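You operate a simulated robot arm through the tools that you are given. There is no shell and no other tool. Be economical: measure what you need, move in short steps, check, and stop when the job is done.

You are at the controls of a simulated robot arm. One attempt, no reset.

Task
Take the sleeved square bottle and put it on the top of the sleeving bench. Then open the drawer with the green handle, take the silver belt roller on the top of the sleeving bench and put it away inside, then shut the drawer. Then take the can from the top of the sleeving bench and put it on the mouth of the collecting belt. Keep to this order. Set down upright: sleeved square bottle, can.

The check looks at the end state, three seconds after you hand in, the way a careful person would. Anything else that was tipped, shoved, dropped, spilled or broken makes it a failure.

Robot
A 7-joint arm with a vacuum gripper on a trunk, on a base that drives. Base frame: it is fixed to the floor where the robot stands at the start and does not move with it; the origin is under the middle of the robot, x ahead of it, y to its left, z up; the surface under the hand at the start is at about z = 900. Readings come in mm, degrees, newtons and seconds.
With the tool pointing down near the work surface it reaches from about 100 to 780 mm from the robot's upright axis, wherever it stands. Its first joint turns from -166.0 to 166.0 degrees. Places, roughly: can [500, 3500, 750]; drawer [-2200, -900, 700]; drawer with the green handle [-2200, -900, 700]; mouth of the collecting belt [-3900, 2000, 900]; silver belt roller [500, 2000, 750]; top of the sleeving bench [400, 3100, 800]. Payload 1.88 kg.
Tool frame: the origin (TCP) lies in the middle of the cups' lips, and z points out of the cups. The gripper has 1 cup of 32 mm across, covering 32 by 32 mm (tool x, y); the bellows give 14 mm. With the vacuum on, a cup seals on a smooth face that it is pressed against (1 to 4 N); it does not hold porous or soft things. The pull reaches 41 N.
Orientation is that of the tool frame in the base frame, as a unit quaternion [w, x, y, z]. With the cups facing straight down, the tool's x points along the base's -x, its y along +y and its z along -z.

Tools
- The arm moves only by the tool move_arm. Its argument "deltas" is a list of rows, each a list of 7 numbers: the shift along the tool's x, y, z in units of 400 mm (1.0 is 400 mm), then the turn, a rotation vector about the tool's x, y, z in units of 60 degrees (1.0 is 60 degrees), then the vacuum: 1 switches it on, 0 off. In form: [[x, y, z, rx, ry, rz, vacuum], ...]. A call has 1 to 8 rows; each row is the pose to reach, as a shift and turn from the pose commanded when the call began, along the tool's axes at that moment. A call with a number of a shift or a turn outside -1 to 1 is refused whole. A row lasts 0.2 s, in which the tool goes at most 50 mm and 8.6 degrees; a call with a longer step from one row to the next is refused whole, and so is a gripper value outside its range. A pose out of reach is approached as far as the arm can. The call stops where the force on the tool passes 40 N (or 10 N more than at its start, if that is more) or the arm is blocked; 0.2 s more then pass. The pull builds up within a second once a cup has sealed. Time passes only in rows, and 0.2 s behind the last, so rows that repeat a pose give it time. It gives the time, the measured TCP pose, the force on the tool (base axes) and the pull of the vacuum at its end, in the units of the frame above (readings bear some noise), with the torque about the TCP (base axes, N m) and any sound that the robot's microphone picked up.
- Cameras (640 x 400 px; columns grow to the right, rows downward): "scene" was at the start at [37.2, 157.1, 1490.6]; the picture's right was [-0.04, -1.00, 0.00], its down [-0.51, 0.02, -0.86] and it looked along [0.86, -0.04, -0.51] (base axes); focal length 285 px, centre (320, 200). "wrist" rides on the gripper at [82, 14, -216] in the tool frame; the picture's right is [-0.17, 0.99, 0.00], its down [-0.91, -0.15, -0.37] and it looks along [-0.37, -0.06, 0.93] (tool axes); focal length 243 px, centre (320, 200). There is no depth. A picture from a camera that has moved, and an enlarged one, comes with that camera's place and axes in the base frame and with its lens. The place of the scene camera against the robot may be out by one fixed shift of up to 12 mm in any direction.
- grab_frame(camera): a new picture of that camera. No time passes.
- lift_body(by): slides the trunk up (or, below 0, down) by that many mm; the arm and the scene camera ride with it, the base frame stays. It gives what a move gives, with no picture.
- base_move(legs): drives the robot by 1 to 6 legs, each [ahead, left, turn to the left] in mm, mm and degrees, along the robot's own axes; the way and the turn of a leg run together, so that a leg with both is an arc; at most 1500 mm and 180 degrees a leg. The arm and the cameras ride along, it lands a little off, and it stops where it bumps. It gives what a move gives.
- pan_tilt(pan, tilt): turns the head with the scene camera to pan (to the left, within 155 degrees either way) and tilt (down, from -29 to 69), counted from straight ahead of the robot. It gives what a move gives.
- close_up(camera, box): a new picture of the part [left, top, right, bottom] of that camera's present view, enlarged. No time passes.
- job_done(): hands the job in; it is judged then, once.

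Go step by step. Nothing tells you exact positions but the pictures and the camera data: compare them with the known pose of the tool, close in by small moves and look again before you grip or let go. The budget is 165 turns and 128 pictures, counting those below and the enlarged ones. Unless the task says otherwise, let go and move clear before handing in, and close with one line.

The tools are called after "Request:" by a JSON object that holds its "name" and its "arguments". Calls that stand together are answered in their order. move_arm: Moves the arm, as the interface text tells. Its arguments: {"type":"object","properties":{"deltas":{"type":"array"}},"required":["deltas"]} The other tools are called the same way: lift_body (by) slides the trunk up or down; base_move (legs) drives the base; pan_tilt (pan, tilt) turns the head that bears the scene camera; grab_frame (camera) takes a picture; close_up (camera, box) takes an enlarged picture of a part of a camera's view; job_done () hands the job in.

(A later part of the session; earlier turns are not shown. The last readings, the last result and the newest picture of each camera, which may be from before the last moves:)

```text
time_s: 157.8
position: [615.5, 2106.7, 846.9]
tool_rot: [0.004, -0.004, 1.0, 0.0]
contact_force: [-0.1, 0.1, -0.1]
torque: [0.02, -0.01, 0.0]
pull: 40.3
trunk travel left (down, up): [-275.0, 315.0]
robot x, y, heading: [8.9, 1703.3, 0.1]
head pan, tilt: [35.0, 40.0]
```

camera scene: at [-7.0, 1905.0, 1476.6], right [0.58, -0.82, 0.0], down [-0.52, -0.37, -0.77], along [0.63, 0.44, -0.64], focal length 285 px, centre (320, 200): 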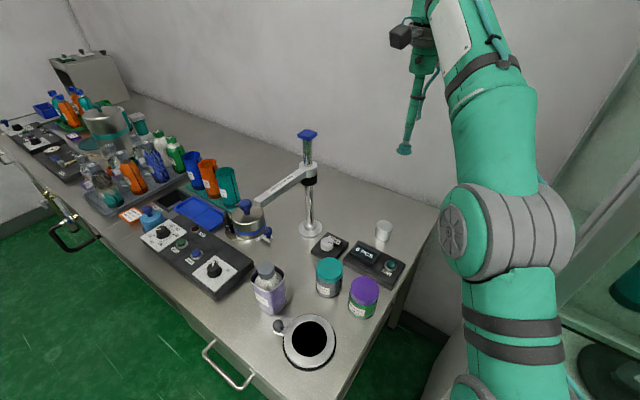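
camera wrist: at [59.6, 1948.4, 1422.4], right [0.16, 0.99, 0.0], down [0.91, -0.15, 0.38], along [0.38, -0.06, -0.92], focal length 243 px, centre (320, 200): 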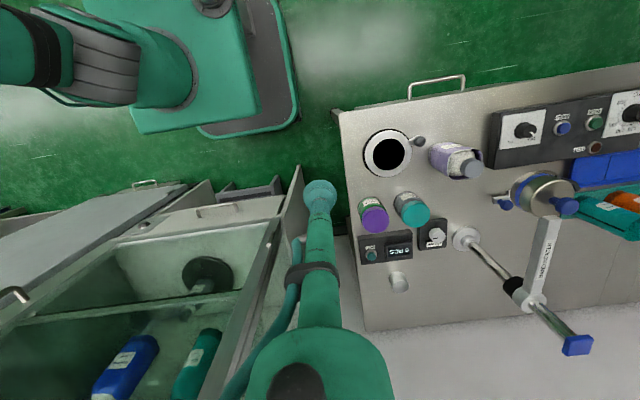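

Sealed. I'll lift straight up, then retract.

Request:
{"name": "move_arm", "arguments": {"deltas": [[0, 0, -0.03, 0, 0, 0, 1], [0.02, 0, -0.1, 0, 0, 0, 1], [0.08, -0.01, -0.18, 0, 0, 0, 1], [0.16, -0.02, -0.26, 0, 0, 0, 1], [0.26, -0.04, -0.3, 0, 0, 0, 1], [0.37, -0.06, -0.34, 0, 0, 0, 1], [0.48, -0.08, -0.36, 0, 0, 0, 1], [0.59, -0.1, -0.36, 0, 0, 0, 1]]}}

Request:
{"name": "grab_frame", "arguments": {"camera": "scene"}}

```text
time_s: 159.6
position: [377.5, 2064.2, 986.6]
tool_rot: [0.003, -0.004, 1.0, -0.001]
contact_force: [1.6, 0.0, -1.8]
torque: [-0.05, 0.04, 0.0]
pull: 40.2
trunk travel left (down, up): [-275.0, 315.0]
robot x, y, heading: [6.8, 1701.7, 0.3]
head pan, tilt: [35.0, 40.0]
```

```text
62 pictures are left
camera scene: at [24.3, 1910.1, 1326.6], right [0.58, -0.82, 0.0], down [-0.53, -0.37, -0.77], along [0.63, 0.44, -0.64], focal length 285 px, centre (320, 200)
```

scene: 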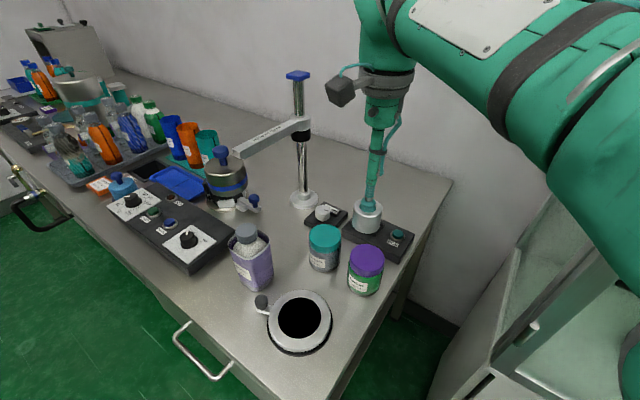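

Request:
{"name": "lift_body", "arguments": {"by": 150}}

Request:
{"name": "base_move", "arguments": {"legs": [[-370, -150, 0]]}}

Request:
{"name": "move_arm", "arguments": {"deltas": [[0, -0.1, 0, 0, 0, 0, 1], [0, -0.2, 0, 0, 0, 0, 1], [0, -0.3, 0, 0, 0, 0, 1], [0, -0.4, 0, 0, 0, 0, 1], [0, -0.5, 0, 0, 0, 0, 1], [0, -0.6, 0, 0, 0, 0, 1], [0, -0.7, 0, 0, 0, 0, 1], [0, -0.8, 0, 0, 0, 0, 1]]}}

```text
time_s: 161.3
position: [378.6, 2062.4, 1138.4]
tool_rot: [0.004, -0.004, 1.0, -0.001]
contact_force: [0.0, 0.5, -1.9]
torque: [-0.01, -0.01, -0.01]
pull: 41.2
trunk travel left (down, up): [-425.0, 165.0]
robot x, y, heading: [7.6, 1701.4, 0.2]
head pan, tilt: [35.0, 40.0]
```

```text
time_s: 163.8
position: [7.5, 1912.2, 1137.2]
tool_rot: [0.003, -0.004, 1.0, -0.001]
contact_force: [0.2, 0.4, -1.8]
torque: [0.02, 0.04, -0.03]
pull: 40.7
trunk travel left (down, up): [-425.0, 165.0]
robot x, y, heading: [-364.1, 1548.6, 0.2]
head pan, tilt: [35.0, 40.0]
```

```text
time_s: 165.6
position: [10.5, 1589.9, 1139.7]
tool_rot: [0.003, -0.004, 1.0, -0.001]
contact_force: [-1.3, 0.0, -1.7]
torque: [-0.02, 0.01, -0.01]
pull: 40.8
trunk travel left (down, up): [-425.0, 165.0]
robot x, y, heading: [-363.7, 1551.0, -0.0]
head pan, tilt: [35.0, 40.0]
```

Request:
{"name": "base_move", "arguments": {"legs": [[-1400, -20, 0], [-1400, 0, 0]]}}

Request:
{"name": "pan_tilt", "arguments": {"pan": -5, "tilt": 35}}

```text
time_s: 179.2
position: [-2806.8, 1588.0, 1139.1]
tool_rot: [0.003, 0.002, 1.0, -0.001]
contact_force: [-0.2, -0.4, -1.4]
torque: [-0.01, -0.01, 0.0]
pull: 40.4
trunk travel left (down, up): [-425.0, 165.0]
robot x, y, heading: [-3180.5, 1550.5, -0.5]
head pan, tilt: [35.0, 40.0]
```

```text
time_s: 180.3
position: [-2806.2, 1589.7, 1138.2]
tool_rot: [0.004, 0.001, 1.0, -0.001]
contact_force: [-0.3, -0.8, -1.4]
torque: [-0.02, -0.01, 0.0]
pull: 41.0
trunk travel left (down, up): [-425.0, 165.0]
robot x, y, heading: [-3181.0, 1552.1, -0.4]
head pan, tilt: [-5.0, 35.0]
```

Request:
{"name": "base_move", "arguments": {"legs": [[0, -1270, 0.4], [30, -1270, 0]]}}

Request:
{"name": "grab_frame", "arguments": {"camera": "scene"}}

Request:
{"name": "grab_frame", "arguments": {"camera": "wrist"}}

```text
time_s: 192.6
position: [-2800.8, -935.0, 1139.3]
tool_rot: [0.004, 0.005, 1.0, -0.001]
contact_force: [0.3, -0.2, -1.6]
torque: [0.01, 0.04, 0.02]
pull: 40.3
trunk travel left (down, up): [-425.0, 165.0]
robot x, y, heading: [-3174.5, -972.3, -0.5]
head pan, tilt: [-5.0, 35.0]
```

```text
61 pictures are left
camera scene: at [-3137.8, -819.1, 1484.2], right [-0.1, -1.0, 0.0], down [-0.57, 0.06, -0.82], along [0.82, -0.08, -0.57], focal length 285 px, centre (320, 200)
```

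scene: 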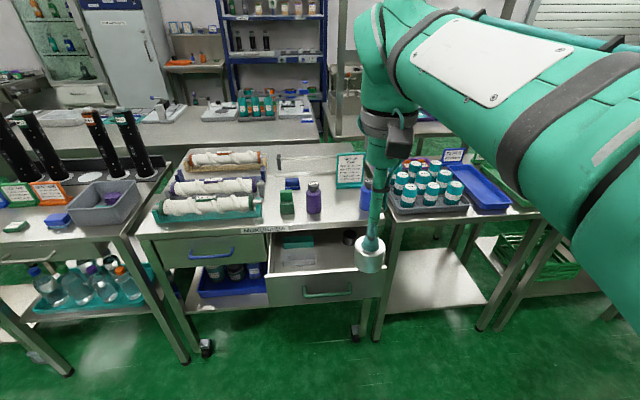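

```text
60 pictures are left
camera wrist: at [-2884.2, -921.0, 1355.0], right [0.17, 0.98, 0.0], down [0.91, -0.16, 0.38], along [0.38, -0.07, -0.92], focal length 243 px, centre (320, 200)
```

wrist: 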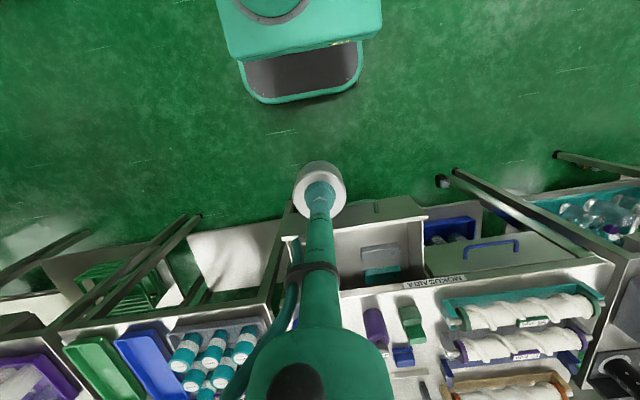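

I'll put the roller in the free front-right part of the drawer at about (-2500, -940). First I lower the trunk and move over it.

Request:
{"name": "lift_body", "arguments": {"by": -120}}

Request:
{"name": "move_arm", "arguments": {"deltas": [[-0.1, 0, 0.03, 0, 0, 0, 1], [-0.2, -0.005, 0.06, 0, 0, 0, 1], [-0.3, -0.005, 0.1, 0, 0, 0, 1], [-0.4, -0.01, 0.14, 0, 0, 0, 1], [-0.5, -0.01, 0.18, 0, 0, 0, 1], [-0.6, -0.01, 0.22, 0, 0, 0, 1], [-0.7, -0.01, 0.24, 0, 0, 0, 1], [-0.75, -0.01, 0.24, 0, 0, 0, 1]]}}

Request:
{"name": "close_up", "arguments": {"camera": "scene", "box": [240, 180, 440, 320]}}

Request:
{"name": "grab_frame", "arguments": {"camera": "wrist"}}

```text
time_s: 194.1
position: [-2800.3, -935.9, 1018.7]
tool_rot: [0.004, 0.004, 1.0, -0.001]
contact_force: [0.1, 0.3, -1.5]
torque: [0.0, -0.01, 0.01]
pull: 40.5
trunk travel left (down, up): [-305.0, 285.0]
robot x, y, heading: [-3175.1, -971.5, -0.6]
head pan, tilt: [-5.0, 35.0]
```

```text
time_s: 195.9
position: [-2499.4, -942.4, 924.5]
tool_rot: [0.004, 0.004, 1.0, -0.001]
contact_force: [-0.1, -0.2, -1.9]
torque: [0.02, 0.05, 0.01]
pull: 40.6
trunk travel left (down, up): [-305.0, 285.0]
robot x, y, heading: [-3172.5, -972.0, -0.5]
head pan, tilt: [-5.0, 35.0]
```

```text
2.86 times, centred on (340, 250) of scene
camera zoom: at [-3137.6, -819.1, 1364.2], right [-0.1, -1.0, 0.0], down [-0.57, 0.06, -0.82], along [0.82, -0.08, -0.57], focal length 813 px, centre (263, 57)
```

zoom: 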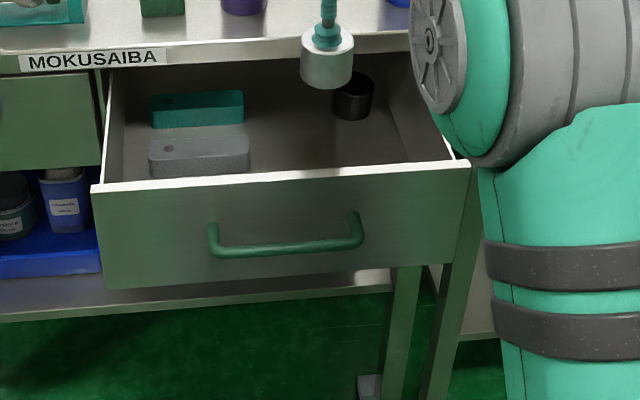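

```text
58 pictures are left
camera wrist: at [-2582.2, -927.1, 1140.6], right [0.17, 0.98, 0.0], down [0.91, -0.16, 0.38], along [0.38, -0.07, -0.92], focal length 243 px, centre (320, 200)
```

wrist: 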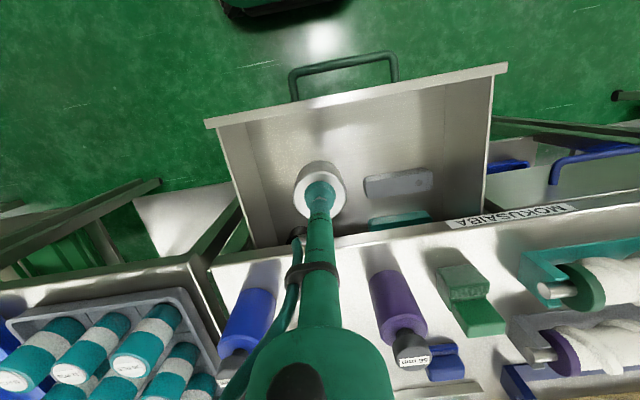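

Request:
{"name": "move_arm", "arguments": {"deltas": [[0, 0, 0.1, 0, 0, 0, 1], [0, 0, 0.2, 0, 0, 0, 1], [0, 0, 0.28, 0, 0, 0, 1], [0, 0, 0.31, 0, 0, 0, 1], [0, 0, 0.31, 0, 0, 0, 1]]}}

Request:
{"name": "close_up", "arguments": {"camera": "scene", "box": [250, 180, 390, 270]}}

Request:
{"name": "close_up", "arguments": {"camera": "wrist", "box": [220, 80, 420, 240]}}

```text
time_s: 197.1
position: [-2499.9, -944.8, 801.3]
tool_rot: [0.003, 0.005, 1.0, -0.001]
contact_force: [-0.6, -0.2, -2.0]
torque: [-0.03, -0.01, 0.0]
pull: 41.0
trunk travel left (down, up): [-305.0, 285.0]
robot x, y, heading: [-3174.4, -968.3, -0.7]
head pan, tilt: [-5.0, 35.0]
```

```text
4.44 times, centred on (320, 225) of scene
camera zoom: at [-3137.6, -819.1, 1364.2], right [-0.1, -1.0, 0.0], down [-0.57, 0.06, -0.82], along [0.82, -0.08, -0.57], focal length 1265 px, centre (320, 89)
```

zoom: 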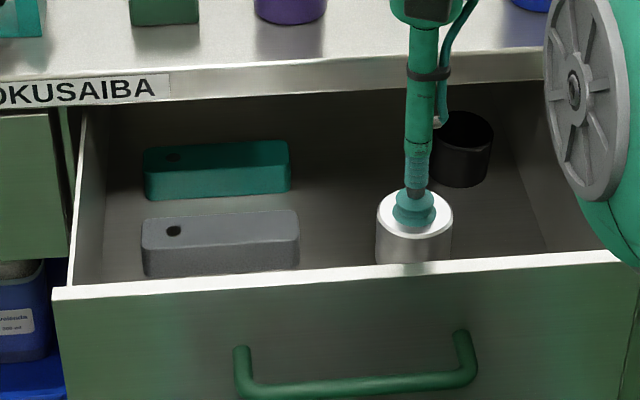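

```text
2.50 times, centred on (320, 160) of wrist
camera zoom: at [-2582.4, -929.0, 1016.8], right [0.17, 0.98, 0.0], down [0.91, -0.16, 0.38], along [0.38, -0.07, -0.92], focal length 606 px, centre (320, 300)
```

zoom: 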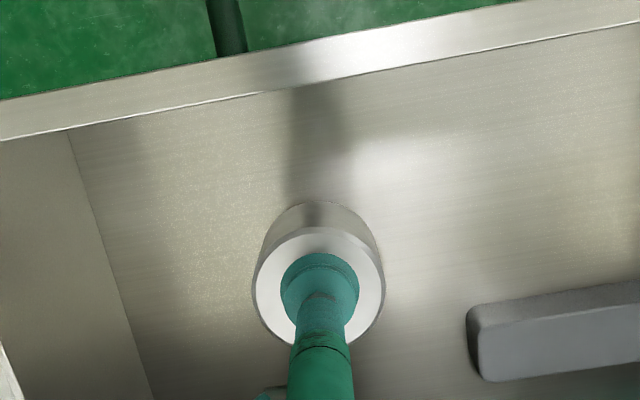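

Request:
{"name": "move_arm", "arguments": {"deltas": [[0, 0, 0.01, 0, 0, 0, 1], [0, 0, 0.02, 0, 0, 0, 1], [0, 0, 0.03, 0, 0, 0, 1], [0, 0, 0.03, 0, 0, 0, 1]]}}

Request:
{"name": "move_arm", "arguments": {"deltas": [[0, 0, 0.008, 0, 0, 0, 1], [0, 0, 0.015, 0, 0, 0, 1], [0, 0, 0.015, 0, 0, 0, 1]]}}

Request:
{"name": "close_up", "arguments": {"camera": "wrist", "box": [220, 80, 420, 240]}}

```text
time_s: 198.1
position: [-2498.6, -942.6, 788.7]
tool_rot: [0.003, 0.004, 1.0, -0.001]
contact_force: [0.9, 0.1, -1.6]
torque: [0.01, -0.02, -0.03]
pull: 40.6
trunk travel left (down, up): [-305.0, 285.0]
robot x, y, heading: [-3176.4, -973.0, -0.4]
head pan, tilt: [-5.0, 35.0]
```

```text
time_s: 198.9
position: [-2500.0, -943.7, 781.8]
tool_rot: [0.004, 0.004, 1.0, 0.0]
contact_force: [-0.7, -0.1, -2.0]
torque: [-0.02, 0.05, 0.05]
pull: 40.3
trunk travel left (down, up): [-305.0, 285.0]
robot x, y, heading: [-3174.4, -972.0, -0.5]
head pan, tilt: [-5.0, 35.0]
```

```text
2.50 times, centred on (320, 160) of wrist
camera zoom: at [-2582.6, -928.2, 997.6], right [0.17, 0.98, 0.0], down [0.91, -0.16, 0.38], along [0.38, -0.07, -0.92], focal length 606 px, centre (320, 300)
```

zoom: 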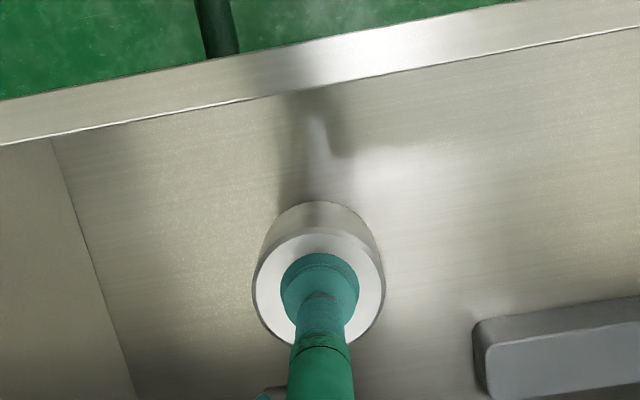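

Request:
{"name": "move_arm", "arguments": {"deltas": [[0, 0, 0.006, 0, 0, 0, 1], [0, 0, 0.012, 0, 0, 0, 1], [0, 0, 0.012, 0, 0, 0, 1]]}}

Request:
{"name": "move_arm", "arguments": {"deltas": [[0, 0, 0.006, 0, 0, 0, 1], [0, 0, 0.01, 0, 0, 0, 1], [0, 0, 0.01, 0, 0, 0, 1]]}}

Request:
{"name": "close_up", "arguments": {"camera": "wrist", "box": [220, 80, 420, 240]}}

```text
time_s: 199.7
position: [-2498.8, -943.7, 779.5]
tool_rot: [0.004, 0.004, 1.0, -0.001]
contact_force: [-0.1, -0.1, -2.4]
torque: [-0.02, 0.0, 0.0]
pull: 40.8
trunk travel left (down, up): [-305.0, 285.0]
robot x, y, heading: [-3173.1, -971.0, -0.5]
head pan, tilt: [-5.0, 35.0]
```

```text
time_s: 200.5
position: [-2500.8, -943.0, 774.8]
tool_rot: [0.004, 0.005, 1.0, -0.001]
contact_force: [0.3, -1.0, -1.4]
torque: [0.0, -0.02, 0.0]
pull: 40.9
trunk travel left (down, up): [-305.0, 285.0]
robot x, y, heading: [-3176.3, -971.0, -0.8]
head pan, tilt: [-5.0, 35.0]
```

```text
2.50 times, centred on (320, 160) of wrist
camera zoom: at [-2583.0, -928.2, 990.6], right [0.17, 0.98, 0.0], down [0.91, -0.16, 0.38], along [0.38, -0.07, -0.92], focal length 606 px, centre (320, 300)
```

zoom: 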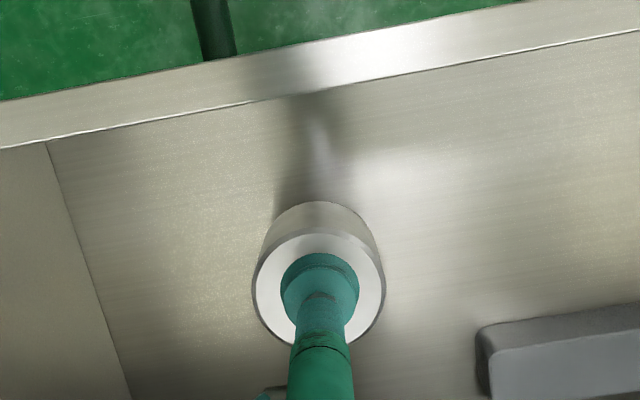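

Request:
{"name": "move_arm", "arguments": {"deltas": [[0, 0, 0.006, 0, 0, 0, 1], [0, 0, 0.012, 0, 0, 0, 1], [0, 0, 0.012, 0, 0, 0, 1]]}}

Request:
{"name": "move_arm", "arguments": {"deltas": [[0, 0, 0.006, 0, 0, 0, 1], [0, 0, 0.01, 0, 0, 0, 1], [0, 0, 0.01, 0, 0, 0, 1]]}}

Request:
{"name": "move_arm", "arguments": {"deltas": [[0, 0, 0.005, 0, 0, 0, 1], [0, 0, 0.01, 0, 0, 0, 1], [0, 0, 0.01, 0, 0, 0, 1]]}}

```text
time_s: 201.3
position: [-2499.8, -942.5, 770.9]
tool_rot: [0.003, 0.004, 1.0, -0.001]
contact_force: [-0.4, 0.1, -1.8]
torque: [0.03, 0.02, -0.02]
pull: 40.5
trunk travel left (down, up): [-305.0, 285.0]
robot x, y, heading: [-3172.1, -972.8, -0.6]
head pan, tilt: [-5.0, 35.0]
```

```text
time_s: 202.1
position: [-2500.7, -943.0, 766.9]
tool_rot: [0.003, 0.005, 1.0, -0.001]
contact_force: [0.2, -0.5, -2.6]
torque: [0.02, -0.04, -0.05]
pull: 40.5
trunk travel left (down, up): [-305.0, 285.0]
robot x, y, heading: [-3172.2, -973.6, -0.4]
head pan, tilt: [-5.0, 35.0]
```

```text
time_s: 202.9
position: [-2499.5, -942.5, 761.9]
tool_rot: [0.003, 0.004, 1.0, -0.001]
contact_force: [0.0, 0.3, -2.5]
torque: [-0.03, -0.02, 0.0]
pull: 40.7
trunk travel left (down, up): [-305.0, 285.0]
robot x, y, heading: [-3171.7, -972.2, -0.7]
head pan, tilt: [-5.0, 35.0]
```

Request:
{"name": "move_arm", "arguments": {"deltas": [[0, 0, 0.005, 0, 0, 0, 1], [0, 0, 0.01, 0, 0, 0, 1], [0, 0, 0.01, 0, 0, 0, 1]]}}

Request:
{"name": "move_arm", "arguments": {"deltas": [[0, 0, 0.005, 0, 0, 0, 1], [0, 0, 0.01, 0, 0, 0, 1], [0, 0, 0.01, 0, 0, 0, 1]]}}

Request:
{"name": "close_up", "arguments": {"camera": "wrist", "box": [220, 80, 420, 240]}}

```text
time_s: 203.7
position: [-2499.3, -944.1, 758.1]
tool_rot: [0.003, 0.005, 1.0, -0.001]
contact_force: [0.0, 1.1, -1.7]
torque: [0.0, 0.0, 0.01]
pull: 40.7
trunk travel left (down, up): [-305.0, 285.0]
robot x, y, heading: [-3175.3, -970.6, -0.3]
head pan, tilt: [-5.0, 35.0]
```

```text
time_s: 204.5
position: [-2499.4, -943.8, 754.1]
tool_rot: [0.003, 0.004, 1.0, -0.001]
contact_force: [0.0, 0.2, -2.5]
torque: [0.01, -0.01, 0.03]
pull: 40.6
trunk travel left (down, up): [-305.0, 285.0]
robot x, y, heading: [-3173.3, -974.1, -0.7]
head pan, tilt: [-5.0, 35.0]
```

```text
2.50 times, centred on (320, 160) of wrist
camera zoom: at [-2582.5, -927.9, 970.0], right [0.17, 0.98, 0.0], down [0.91, -0.16, 0.38], along [0.38, -0.07, -0.92], focal length 606 px, centre (320, 300)
```

zoom: 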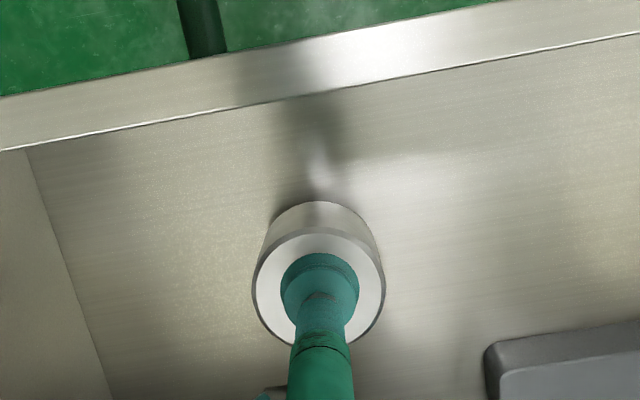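

Still above the floor; I'll keep lowering.

Request:
{"name": "move_arm", "arguments": {"deltas": [[0, 0, 0.005, 0, 0, 0, 1], [0, 0, 0.01, 0, 0, 0, 1], [0, 0, 0.01, 0, 0, 0, 1]]}}

Request:
{"name": "move_arm", "arguments": {"deltas": [[0, 0, 0.005, 0, 0, 0, 1], [0, 0, 0.01, 0, 0, 0, 1], [0, 0, 0.01, 0, 0, 0, 1]]}}

Request:
{"name": "move_arm", "arguments": {"deltas": [[0, 0, 0.005, 0, 0, 0, 1], [0, 0, 0.01, 0, 0, 0, 1], [0, 0, 0.01, 0, 0, 0, 1]]}}

```text
time_s: 205.3
position: [-2498.4, -943.7, 750.4]
tool_rot: [0.003, 0.004, 1.0, -0.001]
contact_force: [0.2, 0.4, -1.4]
torque: [-0.04, 0.05, 0.02]
pull: 41.0
trunk travel left (down, up): [-305.0, 285.0]
robot x, y, heading: [-3176.3, -972.6, -0.7]
head pan, tilt: [-5.0, 35.0]
```

```text
time_s: 206.1
position: [-2499.1, -942.1, 745.1]
tool_rot: [0.003, 0.004, 1.0, -0.001]
contact_force: [-1.3, -0.3, -1.8]
torque: [0.01, -0.01, -0.04]
pull: 41.1
trunk travel left (down, up): [-305.0, 285.0]
robot x, y, heading: [-3176.9, -975.1, -0.7]
head pan, tilt: [-5.0, 35.0]
```

```text
time_s: 206.9
position: [-2499.1, -944.2, 741.6]
tool_rot: [0.004, 0.005, 1.0, -0.001]
contact_force: [-0.1, 0.8, -2.0]
torque: [-0.02, 0.03, 0.02]
pull: 40.9
trunk travel left (down, up): [-305.0, 285.0]
robot x, y, heading: [-3176.7, -972.1, -0.5]
head pan, tilt: [-5.0, 35.0]
```

Request:
{"name": "move_arm", "arguments": {"deltas": [[0, 0, 0.005, 0, 0, 0, 1], [0, 0, 0.01, 0, 0, 0, 1], [0, 0, 0.01, 0, 0, 0, 1]]}}

Request:
{"name": "close_up", "arguments": {"camera": "wrist", "box": [220, 80, 420, 240]}}

Request:
{"name": "close_up", "arguments": {"camera": "scene", "box": [250, 180, 390, 270]}}

```text
time_s: 207.7
position: [-2499.3, -944.0, 739.6]
tool_rot: [0.004, 0.005, 1.0, 0.0]
contact_force: [-0.4, 0.9, 5.9]
torque: [0.06, 0.04, -0.03]
pull: 40.6
trunk travel left (down, up): [-305.0, 285.0]
robot x, y, heading: [-3171.8, -972.6, -0.5]
head pan, tilt: [-5.0, 35.0]
```

```text
2.50 times, centred on (320, 160) of wrist
camera zoom: at [-2583.0, -928.0, 954.8], right [0.17, 0.98, 0.0], down [0.91, -0.16, 0.38], along [0.38, -0.07, -0.92], focal length 606 px, centre (320, 300)
```

zoom: 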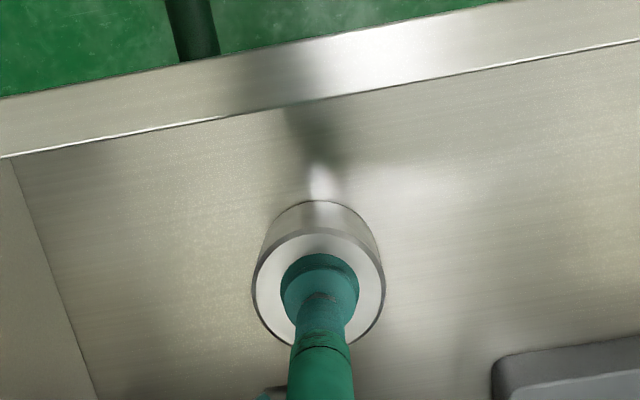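

```text
4.44 times, centred on (320, 225) of scene
camera zoom: at [-3138.3, -819.1, 1364.3], right [-0.1, -1.0, 0.0], down [-0.57, 0.06, -0.82], along [0.82, -0.08, -0.57], focal length 1265 px, centre (320, 89)
```

zoom: 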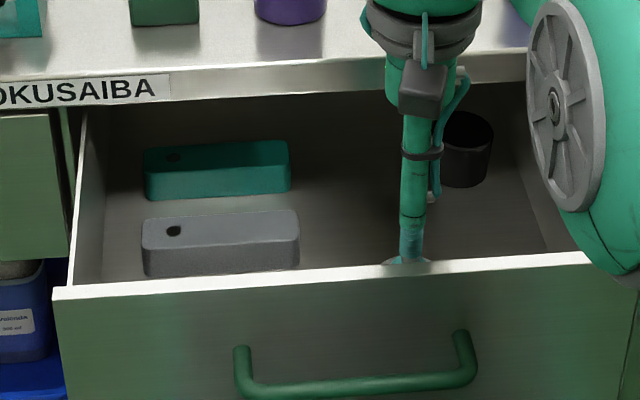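

The roller is on the drawer floor. I'll release and rise.

Request:
{"name": "move_arm", "arguments": {"deltas": [[0, 0, -0.004, 0, 0, 0, 0], [0, 0, -0.004, 0, 0, 0, 0], [0, 0, -0.004, 0, 0, 0, 0], [0, 0, -0.004, 0, 0, 0, 0], [0, 0, -0.03, 0, 0, 0, 0], [0, 0, -0.1, 0, 0, 0, 0], [0, 0, -0.2, 0, 0, 0, 0], [0, 0, -0.3, 0, 0, 0, 0]]}}

Request:
{"name": "move_arm", "arguments": {"deltas": [[0, 0, -0.1, 0, 0, 0, 0], [0.1, 0, -0.15, 0, 0, 0, 0], [0.2, 0, -0.18, 0, 0, 0, 0], [0.3, 0, -0.18, 0, 0, 0, 0], [0.4, 0, -0.18, 0, 0, 0, 0], [0.5, 0, -0.18, 0, 0, 0, 0], [0.5, 0, -0.18, 0, 0, 0, 0]]}}

Request:
{"name": "grab_frame", "arguments": {"camera": "wrist"}}

```text
time_s: 209.5
position: [-2500.2, -944.7, 857.6]
tool_rot: [0.003, 0.004, 1.0, -0.001]
contact_force: [-0.5, 0.1, -0.5]
torque: [0.0, 0.06, 0.03]
pull: 0.0
trunk travel left (down, up): [-305.0, 285.0]
robot x, y, heading: [-3173.0, -973.8, -0.5]
head pan, tilt: [-5.0, 35.0]
```

```text
time_s: 211.1
position: [-2698.6, -942.9, 927.9]
tool_rot: [0.004, 0.005, 1.0, -0.001]
contact_force: [0.0, -0.2, 0.4]
torque: [0.01, -0.01, -0.01]
pull: 0.0
trunk travel left (down, up): [-305.0, 285.0]
robot x, y, heading: [-3174.3, -970.1, -0.6]
head pan, tilt: [-5.0, 35.0]
```

```text
50 pictures are left
camera wrist: at [-2781.7, -927.6, 1144.0], right [0.17, 0.98, 0.0], down [0.91, -0.16, 0.38], along [0.38, -0.07, -0.92], focal length 243 px, centre (320, 200)
```

wrist: 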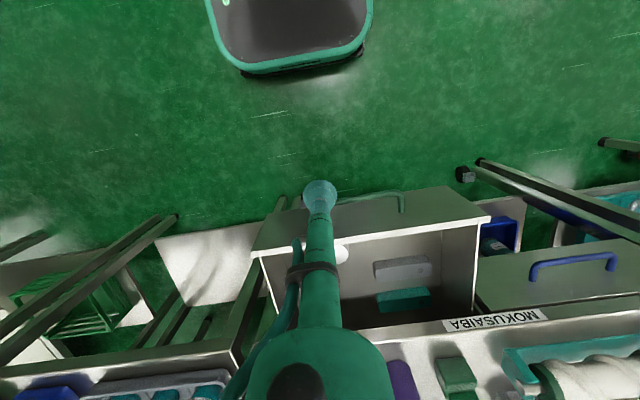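

The roller stands in the drawer. To shut it, I'll turn the tool horizontal again, clear of the drawer, and push on the panel left of the handle.

Request:
{"name": "move_arm", "arguments": {"deltas": [[0.1, 0, -0.06, 0, 0, 0, 0], [0.2, -0.03, -0.12, 0, 0, 0, 0], [0.25, -0.06, -0.17, 0, 0, 0, 0], [0.25, -0.06, -0.17, 0, 0, 0, 0]]}}

Request:
{"name": "lift_body", "arguments": {"by": -120}}

Request:
{"name": "move_arm", "arguments": {"deltas": [[-0.05, 0.06, 0, 0, -0.14, 0, 0], [-0.1, 0.12, 0, 0, -0.28, 0, 0], [-0.14, 0.19, 0, 0, -0.42, 0, 0], [-0.18, 0.26, 0, 0, -0.56, 0, 0], [-0.22, 0.33, 0, 0, -0.7, 0, 0], [-0.26, 0.4, 0, 0, -0.84, 0, 0], [-0.3, 0.47, 0, 0, -0.98, 0, 0], [-0.3, 0.47, 0, 0, -0.98, 0, 0]]}}

Request:
{"name": "move_arm", "arguments": {"deltas": [[0, 0, 0, 0, -0.13, 0, 0], [0, 0, 0, 0, -0.26, 0, 0], [0, 0, 0, 0, -0.39, 0, 0], [0, 0, 0, 0, -0.52, 0, 0], [0, 0, 0, 0, -0.52, 0, 0]]}}

Request:
{"name": "grab_frame", "arguments": {"camera": "scene"}}

```text
time_s: 212.1
position: [-2800.5, -963.9, 996.2]
tool_rot: [0.004, 0.004, 1.0, -0.002]
contact_force: [-0.2, 0.3, -0.1]
torque: [-0.03, -0.02, -0.02]
pull: 0.0
trunk travel left (down, up): [-305.0, 285.0]
robot x, y, heading: [-3179.8, -969.9, -0.7]
head pan, tilt: [-5.0, 35.0]
```

```text
time_s: 213.6
position: [-2801.3, -965.5, 876.1]
tool_rot: [0.003, 0.004, 1.0, -0.001]
contact_force: [-0.4, 1.0, -0.5]
torque: [-0.01, 0.0, -0.02]
pull: 0.0
trunk travel left (down, up): [-185.0, 405.0]
robot x, y, heading: [-3176.0, -974.0, -0.5]
head pan, tilt: [-5.0, 35.0]
```

```text
time_s: 215.4
position: [-2680.9, -777.3, 879.5]
tool_rot: [0.495, 0.003, 0.869, -0.001]
contact_force: [0.6, -0.3, -1.1]
torque: [0.01, -0.03, 0.01]
pull: 0.1
trunk travel left (down, up): [-185.0, 405.0]
robot x, y, heading: [-3174.6, -971.8, -0.5]
head pan, tilt: [-5.0, 35.0]
```

```text
time_s: 216.6
position: [-2680.2, -776.8, 876.7]
tool_rot: [0.711, 0.003, 0.704, -0.003]
contact_force: [-0.4, 0.1, -0.4]
torque: [0.0, -0.04, -0.01]
pull: 0.0
trunk travel left (down, up): [-185.0, 405.0]
robot x, y, heading: [-3175.9, -972.2, -0.8]
head pan, tilt: [-5.0, 35.0]
```

```text
49 pictures are left
camera scene: at [-3137.8, -819.1, 1244.2], right [-0.1, -1.0, 0.0], down [-0.57, 0.06, -0.82], along [0.82, -0.08, -0.57], focal length 285 px, centre (320, 200)
```

scene: 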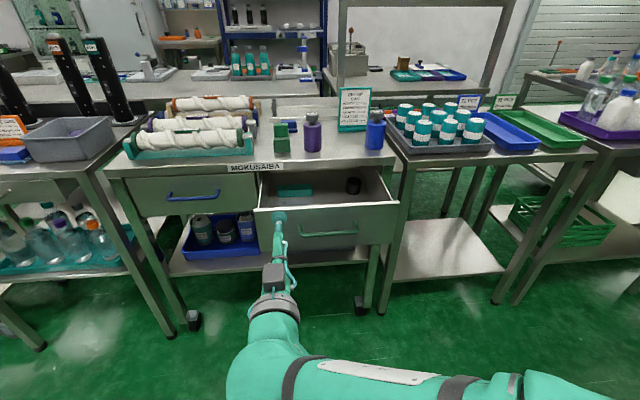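

Request:
{"name": "move_arm", "arguments": {"deltas": [[0.1, 0.015, 0, 0, 0.01, 0, 0], [0.2, 0.015, 0, 0, 0.01, 0, 0], [0.29, 0.015, 0, 0, 0.01, 0, 0], [0.29, 0.015, 0.06, 0, 0.01, 0, 0], [0.29, 0.015, 0.14, 0, 0.01, 0, 0], [0.29, 0.015, 0.18, 0, 0.01, 0, 0], [0.29, 0.015, 0.18, 0, 0.01, 0, 0]]}}

Request:
{"name": "close_up", "arguments": {"camera": "scene", "box": [240, 170, 410, 280]}}

```text
time_s: 218.2
position: [-2606.9, -771.8, 761.7]
tool_rot: [0.706, 0.002, 0.708, -0.003]
contact_force: [0.3, 0.8, 0.1]
torque: [0.0, -0.02, 0.01]
pull: 0.1
trunk travel left (down, up): [-185.0, 405.0]
robot x, y, heading: [-3174.2, -969.7, -0.6]
head pan, tilt: [-5.0, 35.0]
```

```text
3.64 times, centred on (325, 225) of scene
camera zoom: at [-3137.4, -819.2, 1244.1], right [-0.1, -1.0, 0.0], down [-0.57, 0.06, -0.82], along [0.81, -0.08, -0.57], focal length 1035 px, centre (302, 109)
```

zoom: 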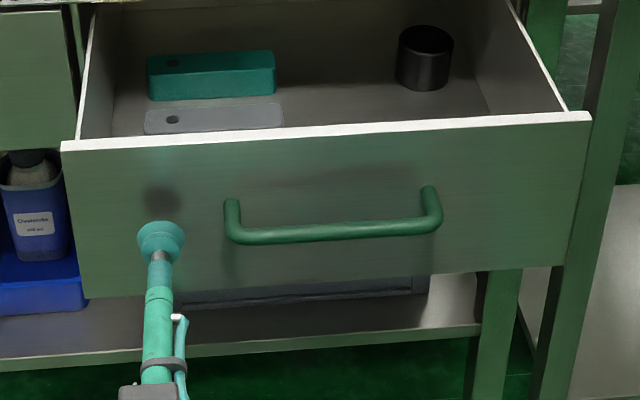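

Request:
{"name": "move_arm", "arguments": {"deltas": [[0, 0, 0.02, 0, 0, 0, 0], [0, 0, 0.04, 0, 0, 0, 0], [0, 0, 0.06, 0, 0, 0, 0], [0, 0, 0.09, 0, 0, 0, 0], [0, 0, 0.12, 0, 0, 0, 0], [0, 0, 0.155, 0, 0, 0, 0], [0, 0, 0.19, 0, 0, 0, 0], [0, 0, 0.225, 0, 0, 0, 0]]}}

Request:
{"name": "grab_frame", "arguments": {"camera": "scene"}}

```text
time_s: 220.0
position: [-2518.1, -773.0, 761.3]
tool_rot: [0.706, 0.002, 0.709, -0.003]
contact_force: [-0.8, 0.3, 0.7]
torque: [0.0, 0.0, 0.0]
pull: 0.0
trunk travel left (down, up): [-185.0, 405.0]
robot x, y, heading: [-3177.3, -978.7, -0.7]
head pan, tilt: [-5.0, 35.0]
```

```text
47 pictures are left
camera scene: at [-3137.8, -819.1, 1244.2], right [-0.1, -1.0, 0.0], down [-0.57, 0.06, -0.82], along [0.82, -0.08, -0.57], focal length 285 px, centre (320, 200)
```

scene: 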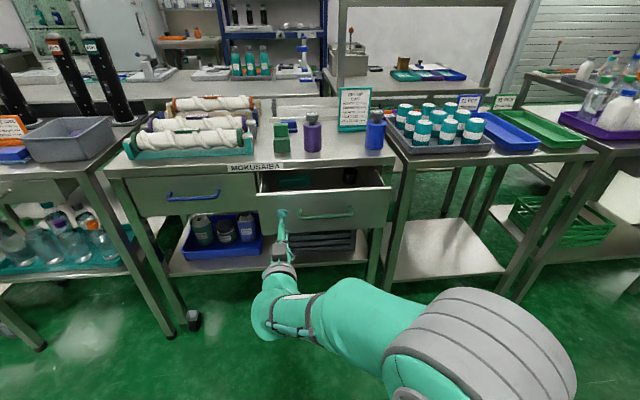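

Request:
{"name": "move_arm", "arguments": {"deltas": [[0, 0, 0.03, 0, 0, 0, 0], [0, 0, 0.065, 0, 0, 0, 0], [0, 0, 0.1, 0, 0, 0, 0], [0, 0, 0.135, 0, 0, 0, 0], [0, 0, 0.17, 0, 0, 0, 0], [0, 0, 0.205, 0, 0, 0, 0], [0, 0, 0.235, 0, 0, 0, 0], [0, 0, 0.255, 0, 0, 0, 0]]}}

Request:
{"name": "move_arm", "arguments": {"deltas": [[0, 0, 0.01, 0, 0, 0, 0], [0, 0, 0.02, 0, 0, 0, 0], [0, 0, 0.03, 0, 0, 0, 0], [0, 0, 0.04, 0, 0, 0, 0], [0, 0, 0.045, 0, 0, 0, 0], [0, 0, 0.05, 0, 0, 0, 0]]}}

Request:
{"name": "close_up", "arguments": {"camera": "scene", "box": [240, 150, 410, 260]}}

```text
time_s: 221.8
position: [-2414.8, -773.4, 761.2]
tool_rot: [0.706, 0.003, 0.708, -0.004]
contact_force: [-0.5, 0.0, 0.0]
torque: [0.01, -0.02, 0.02]
pull: 0.1
trunk travel left (down, up): [-185.0, 405.0]
robot x, y, heading: [-3173.2, -973.3, -0.6]
head pan, tilt: [-5.0, 35.0]
```

```text
time_s: 223.2
position: [-2394.5, -774.2, 760.9]
tool_rot: [0.706, 0.002, 0.708, -0.003]
contact_force: [0.3, 0.8, -0.2]
torque: [-0.01, 0.0, 0.03]
pull: 0.1
trunk travel left (down, up): [-185.0, 405.0]
robot x, y, heading: [-3175.0, -971.5, -0.8]
head pan, tilt: [-5.0, 35.0]
```

```text
3.64 times, centred on (325, 205) of scene
camera zoom: at [-3137.7, -819.1, 1244.2], right [-0.1, -1.0, 0.0], down [-0.57, 0.06, -0.82], along [0.82, -0.08, -0.57], focal length 1035 px, centre (302, 182)
```

zoom: 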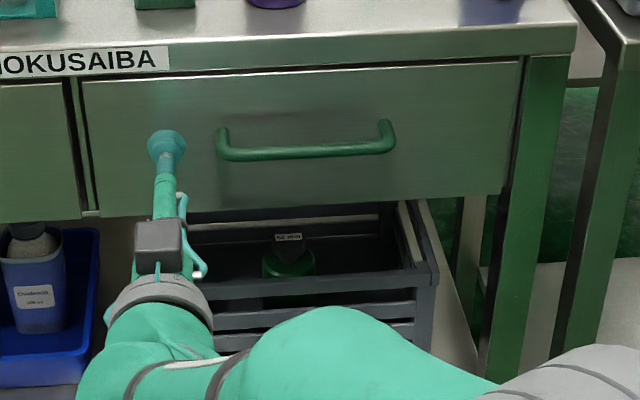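

Request:
{"name": "move_arm", "arguments": {"deltas": [[0, 0, 0.005, 0, 0, 0, 0], [0, 0, 0.01, 0, 0, 0, 0], [0, 0, 0.01, 0, 0, 0, 0]]}}

Request:
{"name": "move_arm", "arguments": {"deltas": [[0, 0, 0.005, 0, 0, 0, 0], [0, 0, 0.01, 0, 0, 0, 0], [0, 0, 0.01, 0, 0, 0, 0]]}}

```text
time_s: 224.0
position: [-2390.5, -773.8, 760.3]
tool_rot: [0.706, 0.003, 0.708, -0.004]
contact_force: [-2.1, -0.8, 0.5]
torque: [0.01, -0.02, 0.03]
pull: 0.0
trunk travel left (down, up): [-185.0, 405.0]
robot x, y, heading: [-3173.5, -971.9, -0.7]
head pan, tilt: [-5.0, 35.0]
```

```text
time_s: 224.8
position: [-2387.3, -774.2, 760.2]
tool_rot: [0.705, 0.003, 0.709, -0.004]
contact_force: [-3.2, -1.6, -1.4]
torque: [0.05, -0.05, 0.01]
pull: 0.0
trunk travel left (down, up): [-185.0, 405.0]
robot x, y, heading: [-3172.8, -972.0, -0.6]
head pan, tilt: [-5.0, 35.0]
```

Resistance is building, so the drawer is at its stop. I'll back off and check.

Request:
{"name": "move_arm", "arguments": {"deltas": [[0, 0, -0.03, 0, 0, 0, 0], [0, 0, -0.1, 0, 0, 0, 0], [0, 0, -0.2, 0, 0, 0, 0], [0, 0, -0.3, 0, 0, 0, 0], [0, 0, -0.42, 0, 0, 0, 0], [0, 0, -0.52, 0, 0, 0, 0]]}}

Request:
{"name": "close_up", "arguments": {"camera": "scene", "box": [180, 110, 440, 280]}}

```text
time_s: 226.2
position: [-2592.1, -772.2, 758.8]
tool_rot: [0.704, 0.001, 0.71, -0.004]
contact_force: [-1.0, 0.1, 0.5]
torque: [-0.01, 0.0, 0.05]
pull: 0.0
trunk travel left (down, up): [-185.0, 405.0]
robot x, y, heading: [-3174.7, -971.8, -0.9]
head pan, tilt: [-5.0, 35.0]
```

```text
2.35 times, centred on (310, 195) of scene
camera zoom: at [-3133.3, -817.0, 1244.2], right [-0.1, -1.0, 0.0], down [-0.57, 0.06, -0.82], along [0.81, -0.08, -0.58], focal length 670 px, centre (344, 212)
```

zoom: 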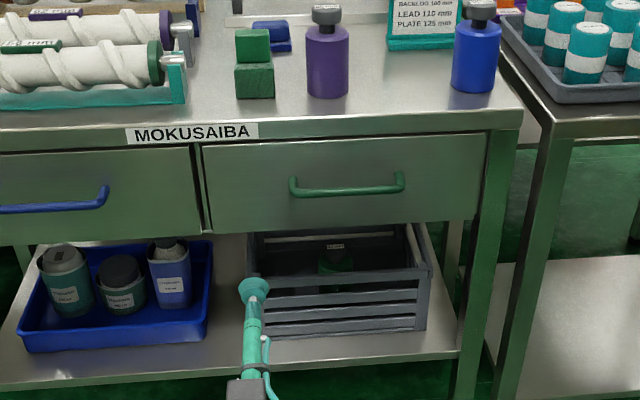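

The drawer is shut. Now I restore the arm to tool-down, reversing the earlier path.

Request:
{"name": "move_arm", "arguments": {"deltas": [[-0.08, 0, -0.06, 0, 0, 0, 0], [-0.16, 0, -0.12, 0, 0, 0, 0], [-0.24, 0, -0.18, 0, 0, 0, 0], [-0.29, 0, -0.22, 0, 0, 0, 0], [-0.29, 0, -0.22, 0, 0.13, 0, 0], [-0.29, 0, -0.22, 0, 0.26, 0, 0], [-0.29, 0, -0.22, 0, 0.39, 0, 0], [-0.29, 0, -0.22, 0, 0.52, 0, 0]]}}

Request:
{"name": "move_arm", "arguments": {"deltas": [[0.02, -0.06, -0.035, 0, 0.14, 0, 0], [0.04, -0.12, -0.07, 0, 0.28, 0, 0], [0.06, -0.19, -0.105, 0, 0.42, 0, 0], [0.08, -0.26, -0.14, 0, 0.56, 0, 0], [0.1, -0.33, -0.175, 0, 0.7, 0, 0], [0.13, -0.4, -0.215, 0, 0.84, 0, 0], [0.155, -0.47, -0.257, 0, 0.98, 0, 0], [0.155, -0.47, -0.257, 0, 0.98, 0, 0]]}}

Request:
{"name": "lift_body", "arguments": {"by": 240}}

```text
time_s: 228.0
position: [-2682.3, -773.1, 878.0]
tool_rot: [0.489, 0.003, 0.872, -0.002]
contact_force: [0.1, -0.9, 0.2]
torque: [-0.02, -0.03, 0.0]
pull: 0.2
trunk travel left (down, up): [-185.0, 405.0]
robot x, y, heading: [-3175.2, -972.1, -1.2]
head pan, tilt: [-5.0, 35.0]
```

```text
time_s: 229.8
position: [-2803.1, -956.1, 877.4]
tool_rot: [-0.002, 0.004, 1.0, -0.001]
contact_force: [-0.9, 0.3, 0.2]
torque: [-0.01, 0.02, -0.02]
pull: 0.0
trunk travel left (down, up): [-185.0, 405.0]
robot x, y, heading: [-3178.4, -969.0, -0.9]
head pan, tilt: [-5.0, 35.0]
```

```text
time_s: 232.3
position: [-2803.4, -956.4, 1116.6]
tool_rot: [-0.002, 0.005, 1.0, -0.001]
contact_force: [-0.2, -1.3, 0.5]
torque: [-0.01, 0.0, 0.02]
pull: 0.1
trunk travel left (down, up): [-425.0, 165.0]
robot x, y, heading: [-3173.0, -971.1, -0.6]
head pan, tilt: [-5.0, 35.0]
```

Request:
{"name": "base_move", "arguments": {"legs": [[0, 1270, 0.6], [0, 1270, 0], [1400, 20, 0], [1330, 0, 0]]}}

```text
time_s: 257.6
position: [-134.1, 1711.0, 1117.4]
tool_rot: [-0.001, -0.016, 1.0, -0.001]
contact_force: [1.1, -0.3, -0.1]
torque: [0.02, -0.01, 0.01]
pull: 0.0
trunk travel left (down, up): [-425.0, 165.0]
robot x, y, heading: [-504.3, 1682.2, 1.8]
head pan, tilt: [-5.0, 35.0]
```

Request:
{"name": "base_move", "arguments": {"legs": [[0, 900, -1.8], [0, 700, 0]]}}

Request:
{"name": "pan_tilt", "arguments": {"pan": 10, "tilt": 30}}

Request:
{"name": "grab_frame", "arguments": {"camera": "scene"}}

Request:
{"name": "grab_frame", "arguments": {"camera": "wrist"}}

```text
time_s: 265.7
position: [-139.6, 3289.8, 1117.2]
tool_rot: [-0.002, 0.003, 1.0, -0.001]
contact_force: [0.0, 0.0, 0.6]
torque: [0.06, 0.01, 0.02]
pull: 0.1
trunk travel left (down, up): [-425.0, 165.0]
robot x, y, heading: [-508.4, 3272.6, -0.6]
head pan, tilt: [-5.0, 35.0]
```

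```text
time_s: 266.5
position: [-139.4, 3289.3, 1117.7]
tool_rot: [-0.002, 0.003, 1.0, 0.0]
contact_force: [0.5, 0.5, 0.1]
torque: [-0.02, 0.03, 0.02]
pull: 0.1
trunk travel left (down, up): [-425.0, 165.0]
robot x, y, heading: [-509.6, 3274.0, -0.6]
head pan, tilt: [10.0, 30.0]
```

```text
44 pictures are left
camera scene: at [-472.8, 3450.3, 1492.0], right [0.17, -0.99, 0.0], down [-0.49, -0.08, -0.87], along [0.85, 0.14, -0.5], focal length 285 px, centre (320, 200)
```

scene: 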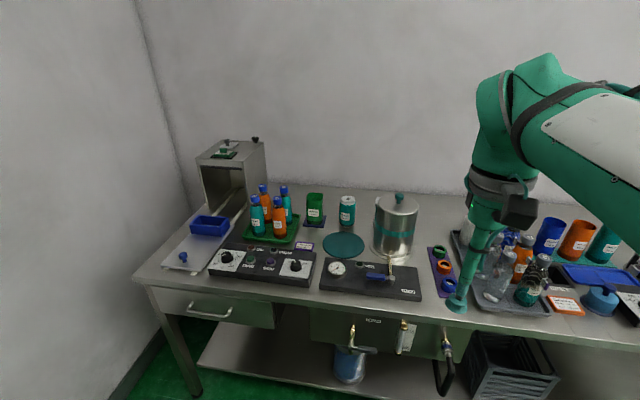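

```text
43 pictures are left
camera wrist: at [-220.1, 3305.1, 1334.2], right [0.17, 0.99, 0.0], down [0.91, -0.16, 0.37], along [0.37, -0.07, -0.93], focal length 243 px, centre (320, 200)
```

wrist: 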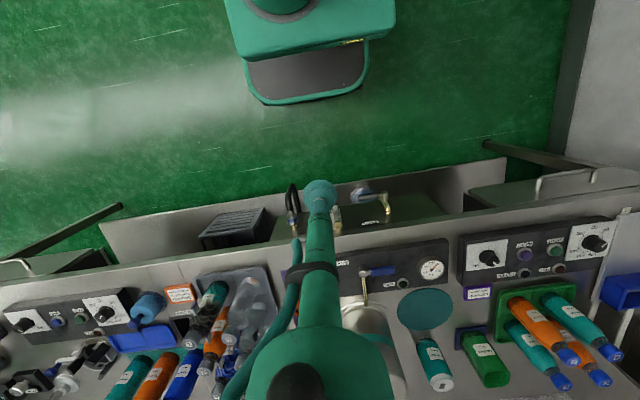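

Request:
{"name": "close_up", "arguments": {"camera": "scene", "box": [280, 170, 430, 270]}}

Request:
{"name": "close_up", "arguments": {"camera": "wrist", "box": [380, 280, 540, 400]}}

```text
4.00 times, centred on (355, 220) of scene
camera zoom: at [-472.8, 3450.3, 1492.0], right [0.17, -0.99, 0.0], down [-0.49, -0.08, -0.87], along [0.85, 0.14, -0.5], focal length 1138 px, centre (180, 120)
```

zoom: 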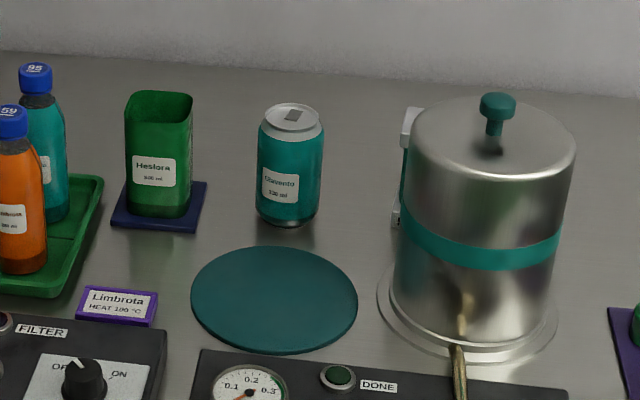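

```text
3.33 times, centred on (460, 340) of wrist
camera zoom: at [-220.1, 3305.1, 1334.2], right [0.17, 0.99, 0.0], down [0.91, -0.16, 0.37], along [0.37, -0.07, -0.93], focal length 809 px, centre (-147, -267)
```

zoom: 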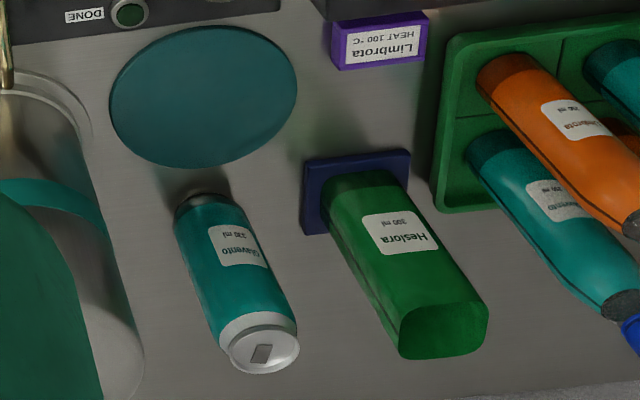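

The can is the teal "Glavento 330 ml", at about (515, 3498), top ≈ 920. The undershelf is recessed, so I can drive closer to the bench.

Request:
{"name": "base_move", "arguments": {"legs": [[0, 150, 0.6], [290, 0, 0]]}}

Request:
{"name": "pan_tilt", "arguments": {"pan": 0, "tilt": 35}}

Request:
{"name": "grab_frame", "arguments": {"camera": "scene"}}

Request:
{"name": "grab_frame", "arguments": {"camera": "wrist"}}

```text
time_s: 269.5
position: [155.4, 3441.9, 1117.4]
tool_rot: [-0.002, -0.001, 1.0, -0.001]
contact_force: [1.0, -0.5, -0.2]
torque: [0.01, -0.01, 0.02]
pull: 0.1
trunk travel left (down, up): [-425.0, 165.0]
robot x, y, heading: [-218.8, 3424.5, 0.2]
head pan, tilt: [10.0, 30.0]
```

```text
time_s: 270.2
position: [155.4, 3442.9, 1117.0]
tool_rot: [-0.001, -0.002, 1.0, -0.001]
contact_force: [-0.1, -0.2, -0.4]
torque: [-0.01, 0.01, 0.02]
pull: 0.1
trunk travel left (down, up): [-425.0, 165.0]
robot x, y, heading: [-216.4, 3422.4, 0.1]
head pan, tilt: [0.0, 35.0]
```

```text
40 pictures are left
camera scene: at [-179.9, 3584.8, 1484.2], right [0.0, -1.0, 0.0], down [-0.57, 0.0, -0.82], along [0.82, 0.0, -0.57], focal length 285 px, centre (320, 200)
```

scene: 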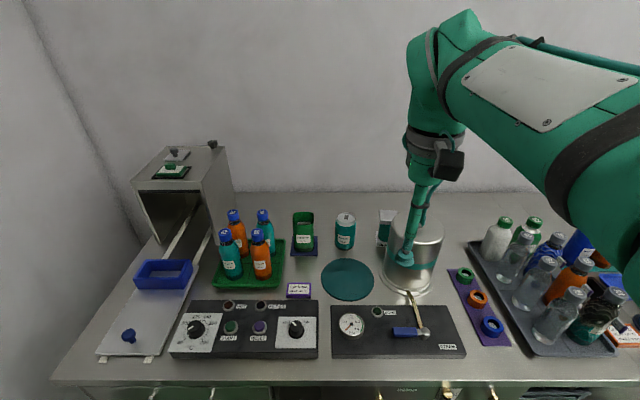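

```text
39 pictures are left
camera wrist: at [75.1, 3457.4, 1334.2], right [0.16, 0.99, 0.0], down [0.92, -0.15, 0.37], along [0.37, -0.06, -0.93], focal length 243 px, centre (320, 200)
```

wrist: 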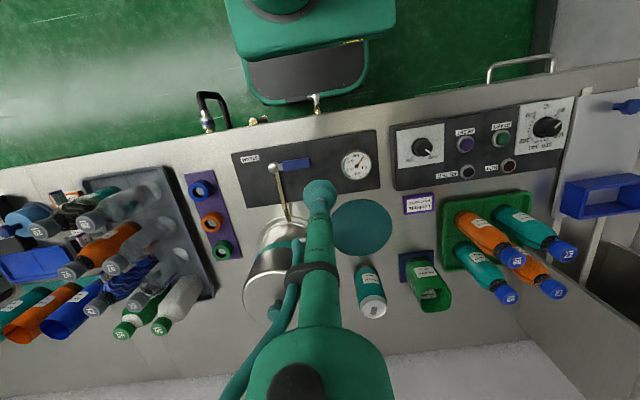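

Request:
{"name": "move_arm", "arguments": {"deltas": [[-0.05, 0.06, 0, 0, 0, 0, 0], [-0.15, 0.12, 0.02, 0, 0, 0, 0], [-0.26, 0.15, 0.05, 0, 0, 0, 0], [-0.37, 0.157, 0.09, 0, 0, 0, 0], [-0.48, 0.157, 0.13, 0, 0, 0, 0], [-0.59, 0.157, 0.17, 0, 0, 0, 0], [-0.7, 0.157, 0.21, 0, 0, 0, 0], [-0.81, 0.157, 0.25, 0, 0, 0, 0]]}}

Request:
{"name": "close_up", "arguments": {"camera": "wrist", "box": [240, 100, 440, 260]}}

Request:
{"name": "close_up", "arguments": {"camera": "scene", "box": [290, 150, 430, 260]}}

```text
time_s: 272.0
position: [479.6, 3507.2, 1016.6]
tool_rot: [-0.002, -0.002, 1.0, -0.001]
contact_force: [-0.3, -0.6, -0.1]
torque: [-0.02, -0.07, -0.02]
pull: 0.1
trunk travel left (down, up): [-425.0, 165.0]
robot x, y, heading: [-213.5, 3425.8, 0.0]
head pan, tilt: [0.0, 35.0]
```

```text
2.50 times, centred on (340, 180) of wrist
camera zoom: at [398.8, 3521.6, 1232.4], right [0.16, 0.99, 0.0], down [0.92, -0.15, 0.37], along [0.37, -0.06, -0.93], focal length 606 px, centre (270, 250)
```

zoom: 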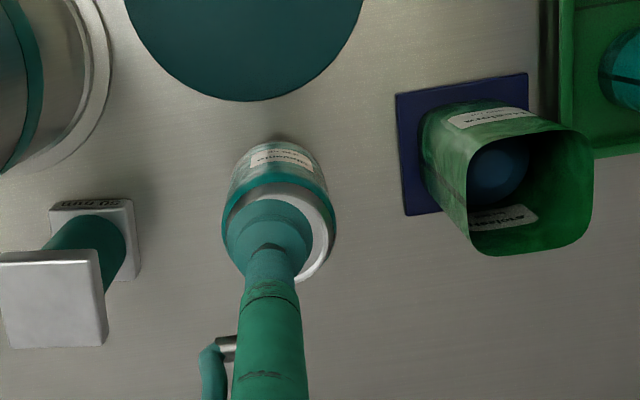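

```text
3.64 times, centred on (360, 205) of scene
camera zoom: at [-179.8, 3584.8, 1484.2], right [0.0, -1.0, 0.0], down [-0.57, 0.0, -0.82], along [0.82, 0.0, -0.57], focal length 1035 px, centre (174, 182)
```

zoom: 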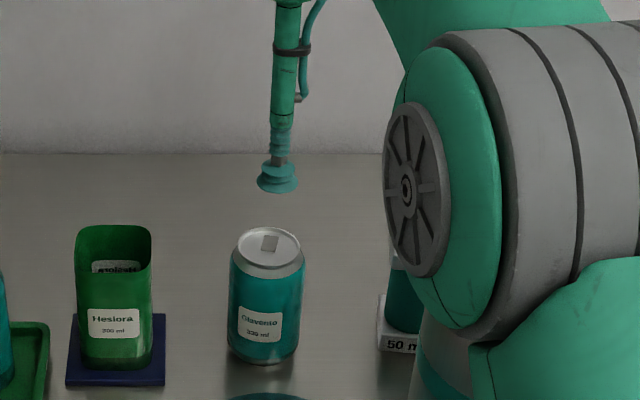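

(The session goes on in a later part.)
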